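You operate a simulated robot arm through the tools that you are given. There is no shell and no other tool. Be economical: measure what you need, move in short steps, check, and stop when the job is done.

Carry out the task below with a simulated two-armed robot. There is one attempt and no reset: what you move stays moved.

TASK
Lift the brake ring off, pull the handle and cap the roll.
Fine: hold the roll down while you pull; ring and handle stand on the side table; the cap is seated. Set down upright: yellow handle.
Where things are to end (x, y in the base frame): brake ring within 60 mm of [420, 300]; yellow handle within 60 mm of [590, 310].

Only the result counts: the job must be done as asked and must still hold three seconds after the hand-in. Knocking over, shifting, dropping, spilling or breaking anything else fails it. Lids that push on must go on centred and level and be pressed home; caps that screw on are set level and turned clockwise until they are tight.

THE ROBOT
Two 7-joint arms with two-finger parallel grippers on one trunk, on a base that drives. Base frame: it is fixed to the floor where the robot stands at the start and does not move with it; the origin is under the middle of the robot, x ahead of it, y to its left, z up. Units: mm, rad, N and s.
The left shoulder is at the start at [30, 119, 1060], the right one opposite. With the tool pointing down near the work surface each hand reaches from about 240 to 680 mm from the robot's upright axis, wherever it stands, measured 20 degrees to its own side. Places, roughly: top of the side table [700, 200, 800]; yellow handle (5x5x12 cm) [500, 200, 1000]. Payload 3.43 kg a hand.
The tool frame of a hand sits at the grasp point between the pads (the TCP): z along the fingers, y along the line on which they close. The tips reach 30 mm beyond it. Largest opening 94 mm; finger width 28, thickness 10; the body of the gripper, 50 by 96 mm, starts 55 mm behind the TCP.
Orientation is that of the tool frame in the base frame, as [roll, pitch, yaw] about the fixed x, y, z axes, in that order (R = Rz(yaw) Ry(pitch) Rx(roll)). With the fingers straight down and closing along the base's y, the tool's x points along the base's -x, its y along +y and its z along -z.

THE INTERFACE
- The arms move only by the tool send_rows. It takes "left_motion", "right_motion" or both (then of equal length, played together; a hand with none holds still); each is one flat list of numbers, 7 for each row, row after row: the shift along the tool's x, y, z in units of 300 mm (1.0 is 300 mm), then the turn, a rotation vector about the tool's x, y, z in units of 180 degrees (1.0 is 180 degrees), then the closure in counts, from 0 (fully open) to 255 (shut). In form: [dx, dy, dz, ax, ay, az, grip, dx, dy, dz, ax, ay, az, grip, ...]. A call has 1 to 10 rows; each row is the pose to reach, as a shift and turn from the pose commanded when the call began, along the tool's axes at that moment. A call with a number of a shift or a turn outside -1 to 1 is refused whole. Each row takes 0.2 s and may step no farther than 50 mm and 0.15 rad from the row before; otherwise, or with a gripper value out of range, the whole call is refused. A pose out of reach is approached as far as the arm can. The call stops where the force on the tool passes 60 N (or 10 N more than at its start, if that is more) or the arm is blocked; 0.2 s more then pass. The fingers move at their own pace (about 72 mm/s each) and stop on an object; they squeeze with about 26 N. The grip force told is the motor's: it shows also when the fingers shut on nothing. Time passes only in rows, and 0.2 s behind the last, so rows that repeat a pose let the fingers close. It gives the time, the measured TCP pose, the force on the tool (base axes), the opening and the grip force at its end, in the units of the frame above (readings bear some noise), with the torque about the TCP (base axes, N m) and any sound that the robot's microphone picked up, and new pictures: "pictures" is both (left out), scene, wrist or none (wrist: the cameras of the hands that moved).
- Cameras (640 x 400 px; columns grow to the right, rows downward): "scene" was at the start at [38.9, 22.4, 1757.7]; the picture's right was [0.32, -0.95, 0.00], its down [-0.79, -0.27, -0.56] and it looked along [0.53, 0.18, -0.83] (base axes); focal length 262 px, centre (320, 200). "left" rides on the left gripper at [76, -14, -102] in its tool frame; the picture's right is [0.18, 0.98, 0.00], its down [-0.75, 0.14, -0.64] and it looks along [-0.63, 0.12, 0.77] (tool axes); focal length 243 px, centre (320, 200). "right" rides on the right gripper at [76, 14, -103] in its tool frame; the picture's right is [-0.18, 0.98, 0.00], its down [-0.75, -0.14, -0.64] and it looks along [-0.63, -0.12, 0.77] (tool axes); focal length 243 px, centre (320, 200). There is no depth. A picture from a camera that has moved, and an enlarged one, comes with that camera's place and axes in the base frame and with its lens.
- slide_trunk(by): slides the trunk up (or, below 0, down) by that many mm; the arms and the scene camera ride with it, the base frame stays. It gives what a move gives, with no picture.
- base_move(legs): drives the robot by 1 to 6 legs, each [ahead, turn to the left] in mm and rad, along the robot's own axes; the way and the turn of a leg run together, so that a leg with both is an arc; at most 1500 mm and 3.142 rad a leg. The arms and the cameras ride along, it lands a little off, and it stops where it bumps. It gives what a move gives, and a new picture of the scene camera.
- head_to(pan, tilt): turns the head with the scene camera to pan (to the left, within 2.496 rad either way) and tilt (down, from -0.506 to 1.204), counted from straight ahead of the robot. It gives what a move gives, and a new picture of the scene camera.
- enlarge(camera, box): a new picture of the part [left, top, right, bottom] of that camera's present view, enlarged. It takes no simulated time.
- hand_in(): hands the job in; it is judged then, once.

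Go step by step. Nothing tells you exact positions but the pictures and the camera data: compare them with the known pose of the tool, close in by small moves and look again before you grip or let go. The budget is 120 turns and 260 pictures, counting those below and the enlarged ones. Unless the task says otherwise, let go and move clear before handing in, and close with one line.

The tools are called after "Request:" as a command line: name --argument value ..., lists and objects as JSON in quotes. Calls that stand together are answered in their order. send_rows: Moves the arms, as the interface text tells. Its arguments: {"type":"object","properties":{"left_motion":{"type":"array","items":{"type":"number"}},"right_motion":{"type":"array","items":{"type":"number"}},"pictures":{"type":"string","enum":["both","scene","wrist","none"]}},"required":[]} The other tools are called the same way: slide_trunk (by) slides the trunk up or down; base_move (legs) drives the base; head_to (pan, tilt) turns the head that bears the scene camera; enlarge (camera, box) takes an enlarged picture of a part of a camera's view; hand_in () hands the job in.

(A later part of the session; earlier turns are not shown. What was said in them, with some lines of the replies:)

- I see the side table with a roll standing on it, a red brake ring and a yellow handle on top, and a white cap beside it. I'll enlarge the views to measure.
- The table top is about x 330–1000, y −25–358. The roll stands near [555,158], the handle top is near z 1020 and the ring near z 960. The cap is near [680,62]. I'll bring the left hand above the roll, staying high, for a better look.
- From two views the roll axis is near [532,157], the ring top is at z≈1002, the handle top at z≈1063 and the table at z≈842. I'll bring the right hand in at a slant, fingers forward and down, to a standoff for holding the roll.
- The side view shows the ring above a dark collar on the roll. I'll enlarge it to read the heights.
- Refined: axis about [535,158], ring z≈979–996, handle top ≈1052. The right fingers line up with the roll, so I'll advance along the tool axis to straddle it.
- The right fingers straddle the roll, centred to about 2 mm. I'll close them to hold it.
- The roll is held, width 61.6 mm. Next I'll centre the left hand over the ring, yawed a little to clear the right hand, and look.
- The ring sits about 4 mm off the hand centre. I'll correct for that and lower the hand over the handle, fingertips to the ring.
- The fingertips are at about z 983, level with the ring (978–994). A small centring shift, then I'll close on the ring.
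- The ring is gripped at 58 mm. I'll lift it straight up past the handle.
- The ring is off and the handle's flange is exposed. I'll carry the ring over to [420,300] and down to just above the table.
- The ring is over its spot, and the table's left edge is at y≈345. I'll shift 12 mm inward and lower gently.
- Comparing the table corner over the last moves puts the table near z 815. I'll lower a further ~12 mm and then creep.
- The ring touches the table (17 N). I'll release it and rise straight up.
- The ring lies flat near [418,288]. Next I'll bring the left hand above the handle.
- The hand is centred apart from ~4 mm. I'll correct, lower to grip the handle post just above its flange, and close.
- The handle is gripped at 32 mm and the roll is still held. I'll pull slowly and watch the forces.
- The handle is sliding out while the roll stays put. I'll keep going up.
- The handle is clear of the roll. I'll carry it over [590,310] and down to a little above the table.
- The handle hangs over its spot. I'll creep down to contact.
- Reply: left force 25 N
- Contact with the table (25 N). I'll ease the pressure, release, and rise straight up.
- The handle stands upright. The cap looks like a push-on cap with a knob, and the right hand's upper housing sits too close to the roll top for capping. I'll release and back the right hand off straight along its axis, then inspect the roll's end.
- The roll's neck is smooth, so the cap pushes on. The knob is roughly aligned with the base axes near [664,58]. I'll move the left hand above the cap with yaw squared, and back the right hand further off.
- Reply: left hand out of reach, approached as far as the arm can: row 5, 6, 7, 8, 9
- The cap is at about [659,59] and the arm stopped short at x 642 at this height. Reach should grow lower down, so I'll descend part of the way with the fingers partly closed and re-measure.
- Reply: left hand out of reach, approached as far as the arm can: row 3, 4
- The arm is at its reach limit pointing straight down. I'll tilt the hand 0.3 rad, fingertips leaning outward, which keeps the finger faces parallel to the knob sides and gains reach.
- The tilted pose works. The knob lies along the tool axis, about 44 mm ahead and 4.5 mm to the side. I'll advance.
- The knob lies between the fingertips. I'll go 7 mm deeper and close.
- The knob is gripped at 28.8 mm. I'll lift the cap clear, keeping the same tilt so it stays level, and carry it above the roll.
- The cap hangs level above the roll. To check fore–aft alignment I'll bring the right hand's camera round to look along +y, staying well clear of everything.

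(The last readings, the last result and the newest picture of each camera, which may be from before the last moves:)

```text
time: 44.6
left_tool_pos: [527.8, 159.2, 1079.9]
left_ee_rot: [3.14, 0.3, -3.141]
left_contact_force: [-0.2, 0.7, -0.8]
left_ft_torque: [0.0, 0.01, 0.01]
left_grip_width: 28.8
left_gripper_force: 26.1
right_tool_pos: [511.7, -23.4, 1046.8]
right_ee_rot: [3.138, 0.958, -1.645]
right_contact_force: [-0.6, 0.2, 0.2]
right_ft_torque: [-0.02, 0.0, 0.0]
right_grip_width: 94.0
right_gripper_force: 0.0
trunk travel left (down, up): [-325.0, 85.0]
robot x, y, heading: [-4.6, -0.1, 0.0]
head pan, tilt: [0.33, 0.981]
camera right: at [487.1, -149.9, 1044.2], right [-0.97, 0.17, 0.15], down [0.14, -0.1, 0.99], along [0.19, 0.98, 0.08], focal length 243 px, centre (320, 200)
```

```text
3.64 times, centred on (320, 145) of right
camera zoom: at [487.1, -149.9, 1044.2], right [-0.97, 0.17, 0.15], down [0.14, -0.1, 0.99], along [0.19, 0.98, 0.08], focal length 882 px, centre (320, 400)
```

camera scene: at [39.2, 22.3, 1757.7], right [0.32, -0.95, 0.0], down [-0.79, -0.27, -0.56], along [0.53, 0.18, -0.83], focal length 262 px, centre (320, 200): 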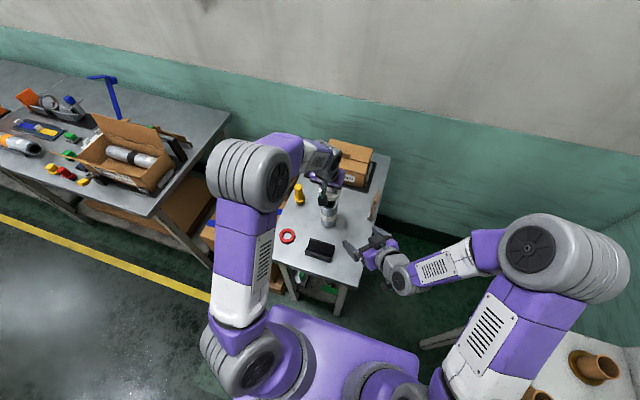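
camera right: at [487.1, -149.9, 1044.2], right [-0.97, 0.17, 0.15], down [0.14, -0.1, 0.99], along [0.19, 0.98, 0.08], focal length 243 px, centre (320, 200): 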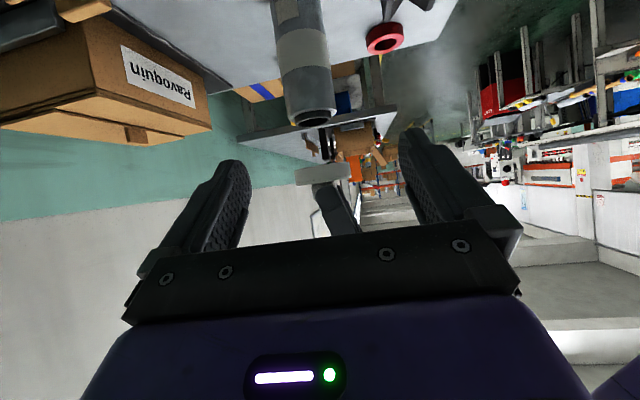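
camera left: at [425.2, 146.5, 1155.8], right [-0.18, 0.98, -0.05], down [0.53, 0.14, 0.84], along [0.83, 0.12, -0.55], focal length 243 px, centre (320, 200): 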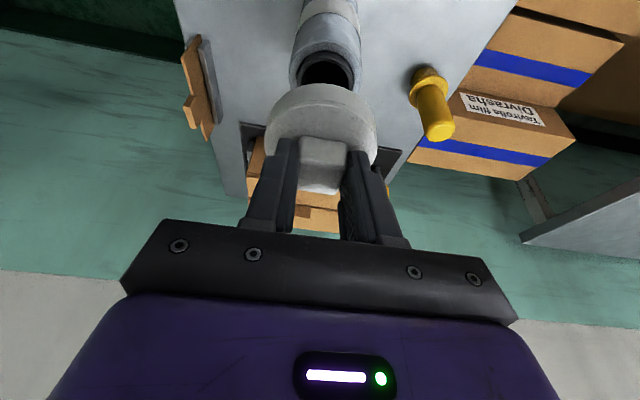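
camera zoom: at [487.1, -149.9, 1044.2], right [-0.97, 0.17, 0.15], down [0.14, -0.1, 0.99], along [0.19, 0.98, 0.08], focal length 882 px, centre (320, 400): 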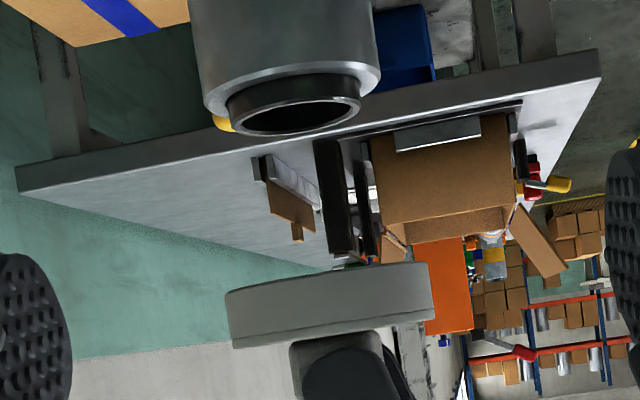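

Both side views agree: the cap is level, its bottom is at z≈1027, the neck top is at ≈970.5, and the cap needs +3.4 mm in x. I'll correct and lower to about 6 mm above the neck.

Request:
send_rows --left_motion '[-0.0108, 0, 0.0034, 0, 0, 0, 255, 0.004, 0, 0.051, 0, 0, 0, 255, 0.019, 0, 0.099, 0, 0, 0, 255, 0.031, 0, 0.138, 0, 0, 0, 255, 0.0384, 0, 0.1625, 0, 0, 0, 255, 0.0384, 0, 0.1625, 0, 0, 0, 255]' --pictures "none"

Request:
enlarge --camera "right" --box '[280, 70, 360, 170]'

Request:
enlarge --camera "left" --box '[250, 0, 400, 200]'

```text
time: 46.0
left_tool_pos: [531.0, 158.6, 1026.9]
left_ee_rot: [3.14, 0.299, -3.141]
left_contact_force: [-0.1, 0.2, 0.3]
left_ft_torque: [0.01, 0.02, 0.0]
left_grip_width: 28.7
left_gripper_force: 26.1
right_tool_pos: [510.9, -22.9, 1047.3]
right_ee_rot: [3.139, 0.96, -1.643]
right_contact_force: [-0.4, 0.6, 0.5]
right_ft_torque: [0.01, 0.03, 0.0]
right_grip_width: 94.2
right_gripper_force: 0.0
trunk travel left (down, up): [-325.0, 85.0]
robot x, y, heading: [-1.1, -3.4, 0.0]
head pan, tilt: [0.33, 0.981]
```

```text
4.00 times, centred on (320, 120) of right
camera zoom: at [487.5, -149.7, 1044.0], right [-0.97, 0.18, 0.15], down [0.14, -0.1, 0.99], along [0.19, 0.98, 0.08], focal length 970 px, centre (320, 520)
```

zoom: 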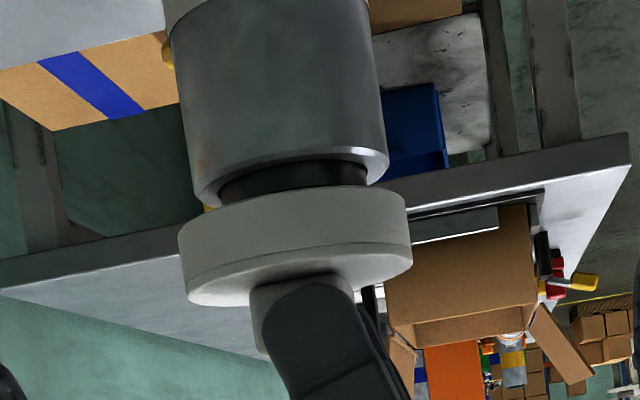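

```text
2.00 times, centred on (325, 100) of left
camera zoom: at [428.3, 145.0, 1103.2], right [-0.18, 0.98, -0.05], down [0.53, 0.14, 0.84], along [0.83, 0.12, -0.55], focal length 485 px, centre (310, 400)
```

zoom: 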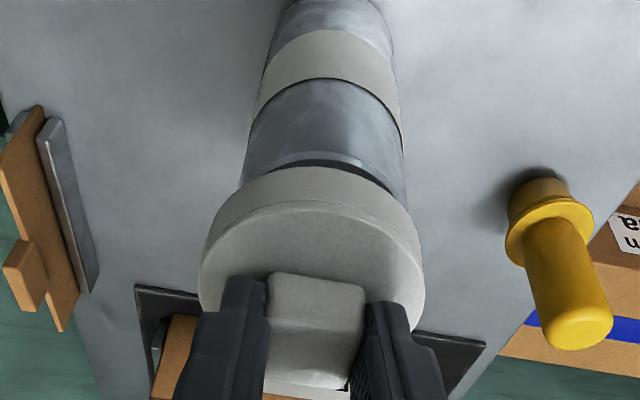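

The cap is centred over the neck to within ~0.5 mm and almost touching. I'll lower slowly.

Request:
send_rows --left_motion '[0.00197, 0, 0.00637, 0, 0, 0, 255, 0.00394, 0, 0.01274, 0, 0, 0, 255, 0.0059, 0, 0.0191, 0, 0, 0, 255, 0.0079, 0, 0.0255, 0, 0, 0, 255]' --pictures "none"

Request:
enlarge --camera "right" --box '[280, 70, 360, 170]'

```text
time: 47.0
left_tool_pos: [532.3, 157.7, 1017.8]
left_ee_rot: [-3.141, 0.3, -3.141]
left_contact_force: [-0.6, 0.7, 0.3]
left_ft_torque: [0.0, 0.0, 0.01]
left_grip_width: 29.0
left_gripper_force: 25.8
right_tool_pos: [510.9, -22.7, 1046.2]
right_ee_rot: [3.138, 0.961, -1.644]
right_contact_force: [0.0, -0.3, 0.0]
right_ft_torque: [-0.01, -0.03, -0.01]
right_grip_width: 93.8
right_gripper_force: 0.0
trunk travel left (down, up): [-325.0, 85.0]
robot x, y, heading: [1.9, -3.1, -0.003]
head pan, tilt: [0.33, 0.981]
```

```text
4.00 times, centred on (320, 120) of right
camera zoom: at [487.6, -149.8, 1043.9], right [-0.97, 0.18, 0.15], down [0.14, -0.1, 0.99], along [0.19, 0.98, 0.08], focal length 970 px, centre (320, 520)
```

zoom: 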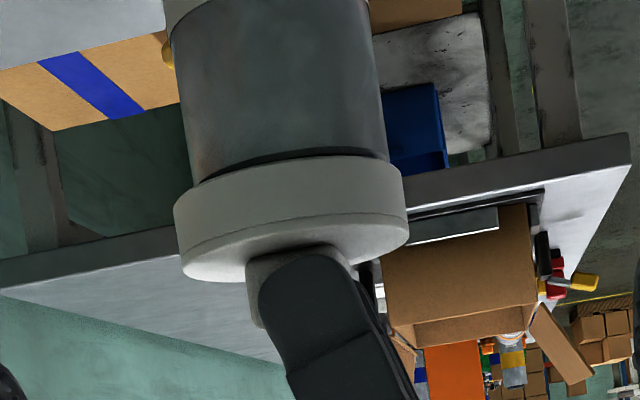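

No contact yet, and the cap's rim is at the roll's shoulder. Continuing slowly.

Request:
send_rows --left_motion '[0.00197, 0, 0.00637, 0, 0, 0, 255, 0.00394, 0, 0.01274, 0, 0, 0, 255, 0.0059, 0, 0.0191, 0, 0, 0, 255]' --pictures "none"

Request:
enlarge --camera "right" --box '[280, 70, 360, 170]'

```text
time: 47.8
left_tool_pos: [531.9, 157.2, 1012.7]
left_ee_rot: [3.141, 0.3, -3.141]
left_contact_force: [-0.1, 0.2, 0.0]
left_ft_torque: [0.02, 0.01, 0.02]
left_grip_width: 28.7
left_gripper_force: 26.1
right_tool_pos: [511.8, -23.0, 1047.9]
right_ee_rot: [3.138, 0.96, -1.644]
right_contact_force: [-0.8, -0.1, 0.1]
right_ft_torque: [-0.01, 0.01, 0.01]
right_grip_width: 93.9
right_gripper_force: 0.1
trunk travel left (down, up): [-325.0, 85.0]
robot x, y, heading: [0.2, -1.3, -0.003]
head pan, tilt: [0.33, 0.981]
```

```text
4.00 times, centred on (320, 120) of right
camera zoom: at [487.5, -149.8, 1043.9], right [-0.97, 0.18, 0.15], down [0.14, -0.1, 0.99], along [0.19, 0.98, 0.08], focal length 970 px, centre (320, 520)
```

zoom: 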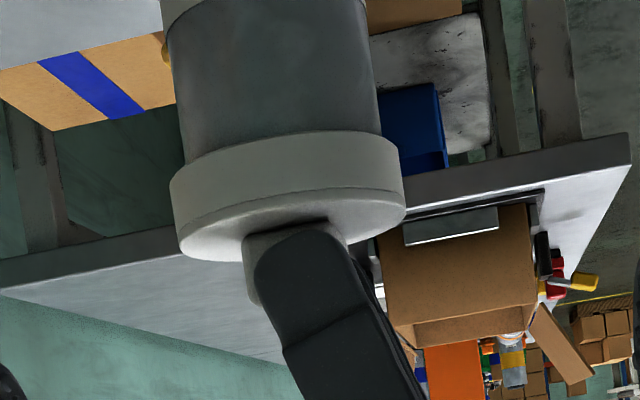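

The skirt is sliding over the roll. I'll continue to contact and press home.

Request:
send_rows --left_motion '[0.00197, 0, 0.00637, 0, 0, 0, 255, 0.00394, 0, 0.01274, 0, 0, 0, 255, 0.0059, 0, 0.0191, 0, 0, 0, 255, 0.0079, 0, 0.0255, 0, 0, 0, 255]' --pictures "none"

Request:
enlarge --camera "right" --box '[280, 60, 360, 160]'

```text
time: 48.8
left_tool_pos: [530.5, 158.5, 1007.3]
left_ee_rot: [-3.14, 0.306, 3.141]
left_contact_force: [-3.4, 3.3, 21.7]
left_ft_torque: [0.15, -0.04, 0.07]
left_grip_width: 29.1
left_gripper_force: 26.3
right_tool_pos: [509.8, -22.5, 1049.7]
right_ee_rot: [3.141, 0.96, -1.641]
right_contact_force: [-0.8, 0.1, -0.4]
right_ft_torque: [-0.01, 0.03, 0.03]
right_grip_width: 94.0
right_gripper_force: 0.1
trunk travel left (down, up): [-325.0, 85.0]
robot x, y, heading: [-5.0, 4.8, -0.003]
head pan, tilt: [0.33, 0.981]
```

```text
4.00 times, centred on (320, 110) of right
camera zoom: at [486.0, -149.9, 1044.9], right [-0.97, 0.18, 0.15], down [0.13, -0.1, 0.99], along [0.19, 0.98, 0.08], focal length 970 px, centre (320, 560)
```

zoom: 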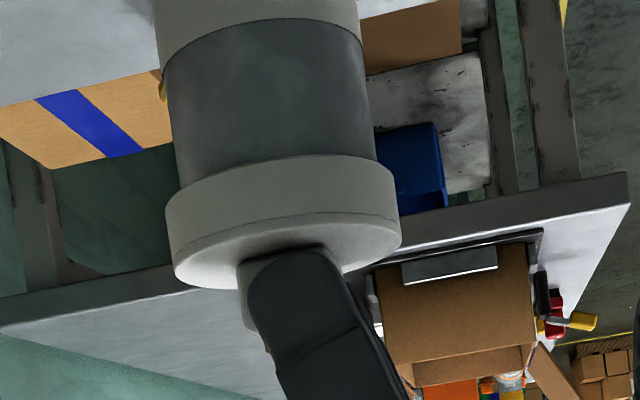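

Contact at 22 N. I'll press a bit harder and see whether it moves further.

Request:
send_rows --left_motion '[0.001, 0, 0.0032, 0, 0, 0, 255, 0.00197, 0, 0.00637, 0, 0, 0, 255, 0.003, 0, 0.0096, 0, 0, 0, 255, 0.00394, 0, 0.01274, 0, 0, 0, 255]' --pictures "none"

Request:
enlarge --camera "right" --box '[280, 60, 360, 160]'

```text
time: 49.8
left_tool_pos: [530.8, 157.0, 1006.8]
left_ee_rot: [-3.139, 0.313, -3.138]
left_contact_force: [-9.5, 7.2, 56.0]
left_ft_torque: [0.41, 0.63, 0.0]
left_grip_width: 28.7
left_gripper_force: 26.4
right_tool_pos: [507.1, -23.5, 1049.9]
right_ee_rot: [-3.137, 0.96, -1.639]
right_contact_force: [-1.1, 0.2, 1.2]
right_ft_torque: [0.04, 0.01, -0.02]
right_grip_width: 93.6
right_gripper_force: 0.1
trunk travel left (down, up): [-325.0, 85.0]
robot x, y, heading: [-3.4, -0.2, 0.0]
head pan, tilt: [0.33, 0.981]
```

```text
4.00 times, centred on (320, 110) of right
camera zoom: at [483.2, -149.9, 1046.4], right [-0.97, 0.18, 0.15], down [0.13, -0.1, 0.99], along [0.19, 0.98, 0.08], focal length 970 px, centre (320, 560)
```

zoom: 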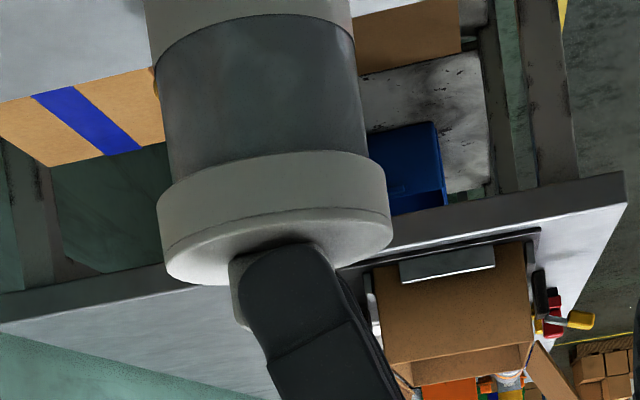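

The cap is firm at 56 N with no further travel. The geometry also fits the cap's roof resting on the neck. I'll ease off, release, and retreat along the tool axis.

Request:
send_rows --left_motion '[-0.0027, 0, -0.0088, 0, 0, 0, 255, -0.0054, 0, -0.0175, 0, 0, 0, 255, -0.0054, 0, -0.0175, 0, 0, 0, 110, -0.0054, 0, -0.0175, 0, 0, 0, 110, -0.0054, 0, -0.0175, 0, 0, 0, 110, -0.0054, 0, -0.07, 0, 0, 0, 110, -0.0054, 0, -0.2, 0, 0, 0, 110, -0.0054, 0, -0.35, 0, 0, 0, 110, -0.0054, 0, -0.45, 0, 0, 0, 110]'

Request:
enlarge --camera "right" --box '[270, 40, 370, 160]'

Request:
enlarge --camera "left" --box '[230, 0, 430, 180]'

```text
time: 51.8
left_tool_pos: [491.8, 158.4, 1126.5]
left_ee_rot: [3.14, 0.3, -3.141]
left_contact_force: [0.3, -0.4, 0.3]
left_ft_torque: [0.02, -0.03, 0.0]
left_grip_width: 53.6
left_gripper_force: 0.0
right_tool_pos: [510.1, -22.4, 1047.0]
right_ee_rot: [3.14, 0.96, -1.644]
right_contact_force: [0.2, -0.7, -0.5]
right_ft_torque: [-0.01, 0.03, -0.01]
right_grip_width: 94.2
right_gripper_force: 0.1
trunk travel left (down, up): [-325.0, 85.0]
robot x, y, heading: [0.4, -0.7, -0.001]
head pan, tilt: [0.33, 0.981]
camera scene: at [37.8, 22.5, 1757.7], right [0.32, -0.95, 0.0], down [-0.79, -0.27, -0.56], along [0.53, 0.18, -0.83], focal length 262 px, centre (320, 200)
camera left: at [388.1, 145.6, 1203.8], right [-0.18, 0.98, -0.05], down [0.53, 0.14, 0.84], along [0.83, 0.12, -0.55], focal length 243 px, centre (320, 200)
```

scene: 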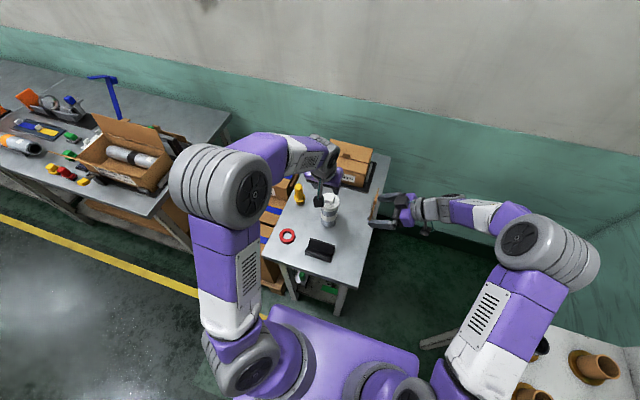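
left: 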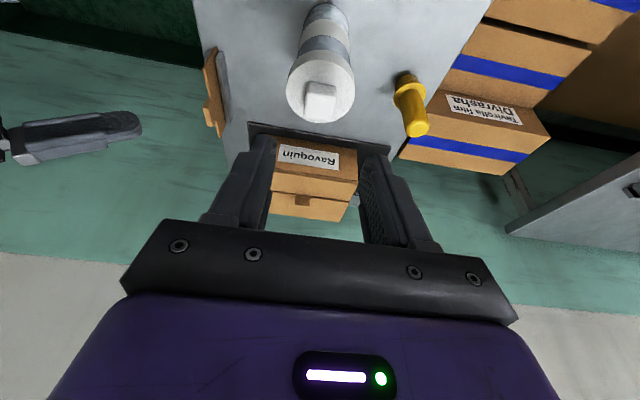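

```text
3.33 times, centred on (320, 100) of right
camera zoom: at [486.9, -149.7, 1044.2], right [-0.97, 0.18, 0.15], down [0.14, -0.1, 0.99], along [0.19, 0.98, 0.08], focal length 809 px, centre (320, 533)
```

zoom: 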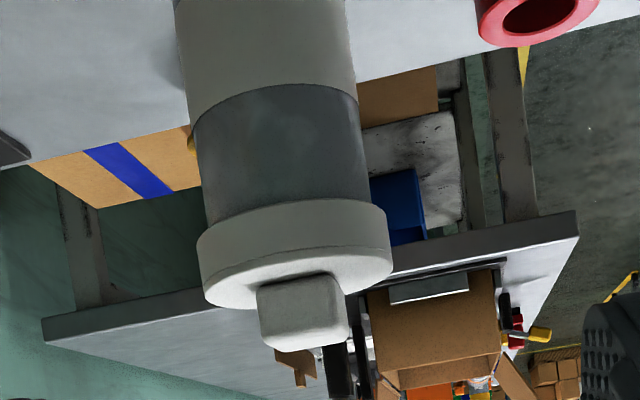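

```text
2.22 times, centred on (330, 90) of left
camera zoom: at [388.1, 145.6, 1203.8], right [-0.18, 0.98, -0.05], down [0.53, 0.14, 0.84], along [0.83, 0.12, -0.55], focal length 539 px, centre (298, 444)
```

zoom: 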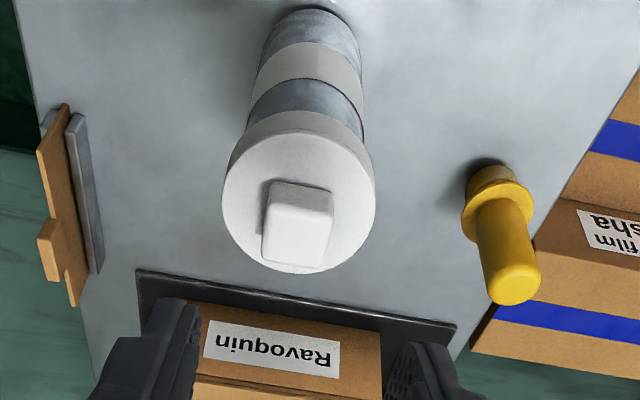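

The cap sits level and centred on the roll. The ring (~[418,288]) and handle (~[588,301], upright) stand on the table, and both hands are clear. Handing in.

Request:
hand_in

```text
The job is handed in.
```

I finished the job and handed it in. The brake ring lies flat at about [418, 288] and the yellow handle stands upright at about [588, 301]. I pulled the handle with the roll held down, and the cap is level and pressed firm at 56 N.
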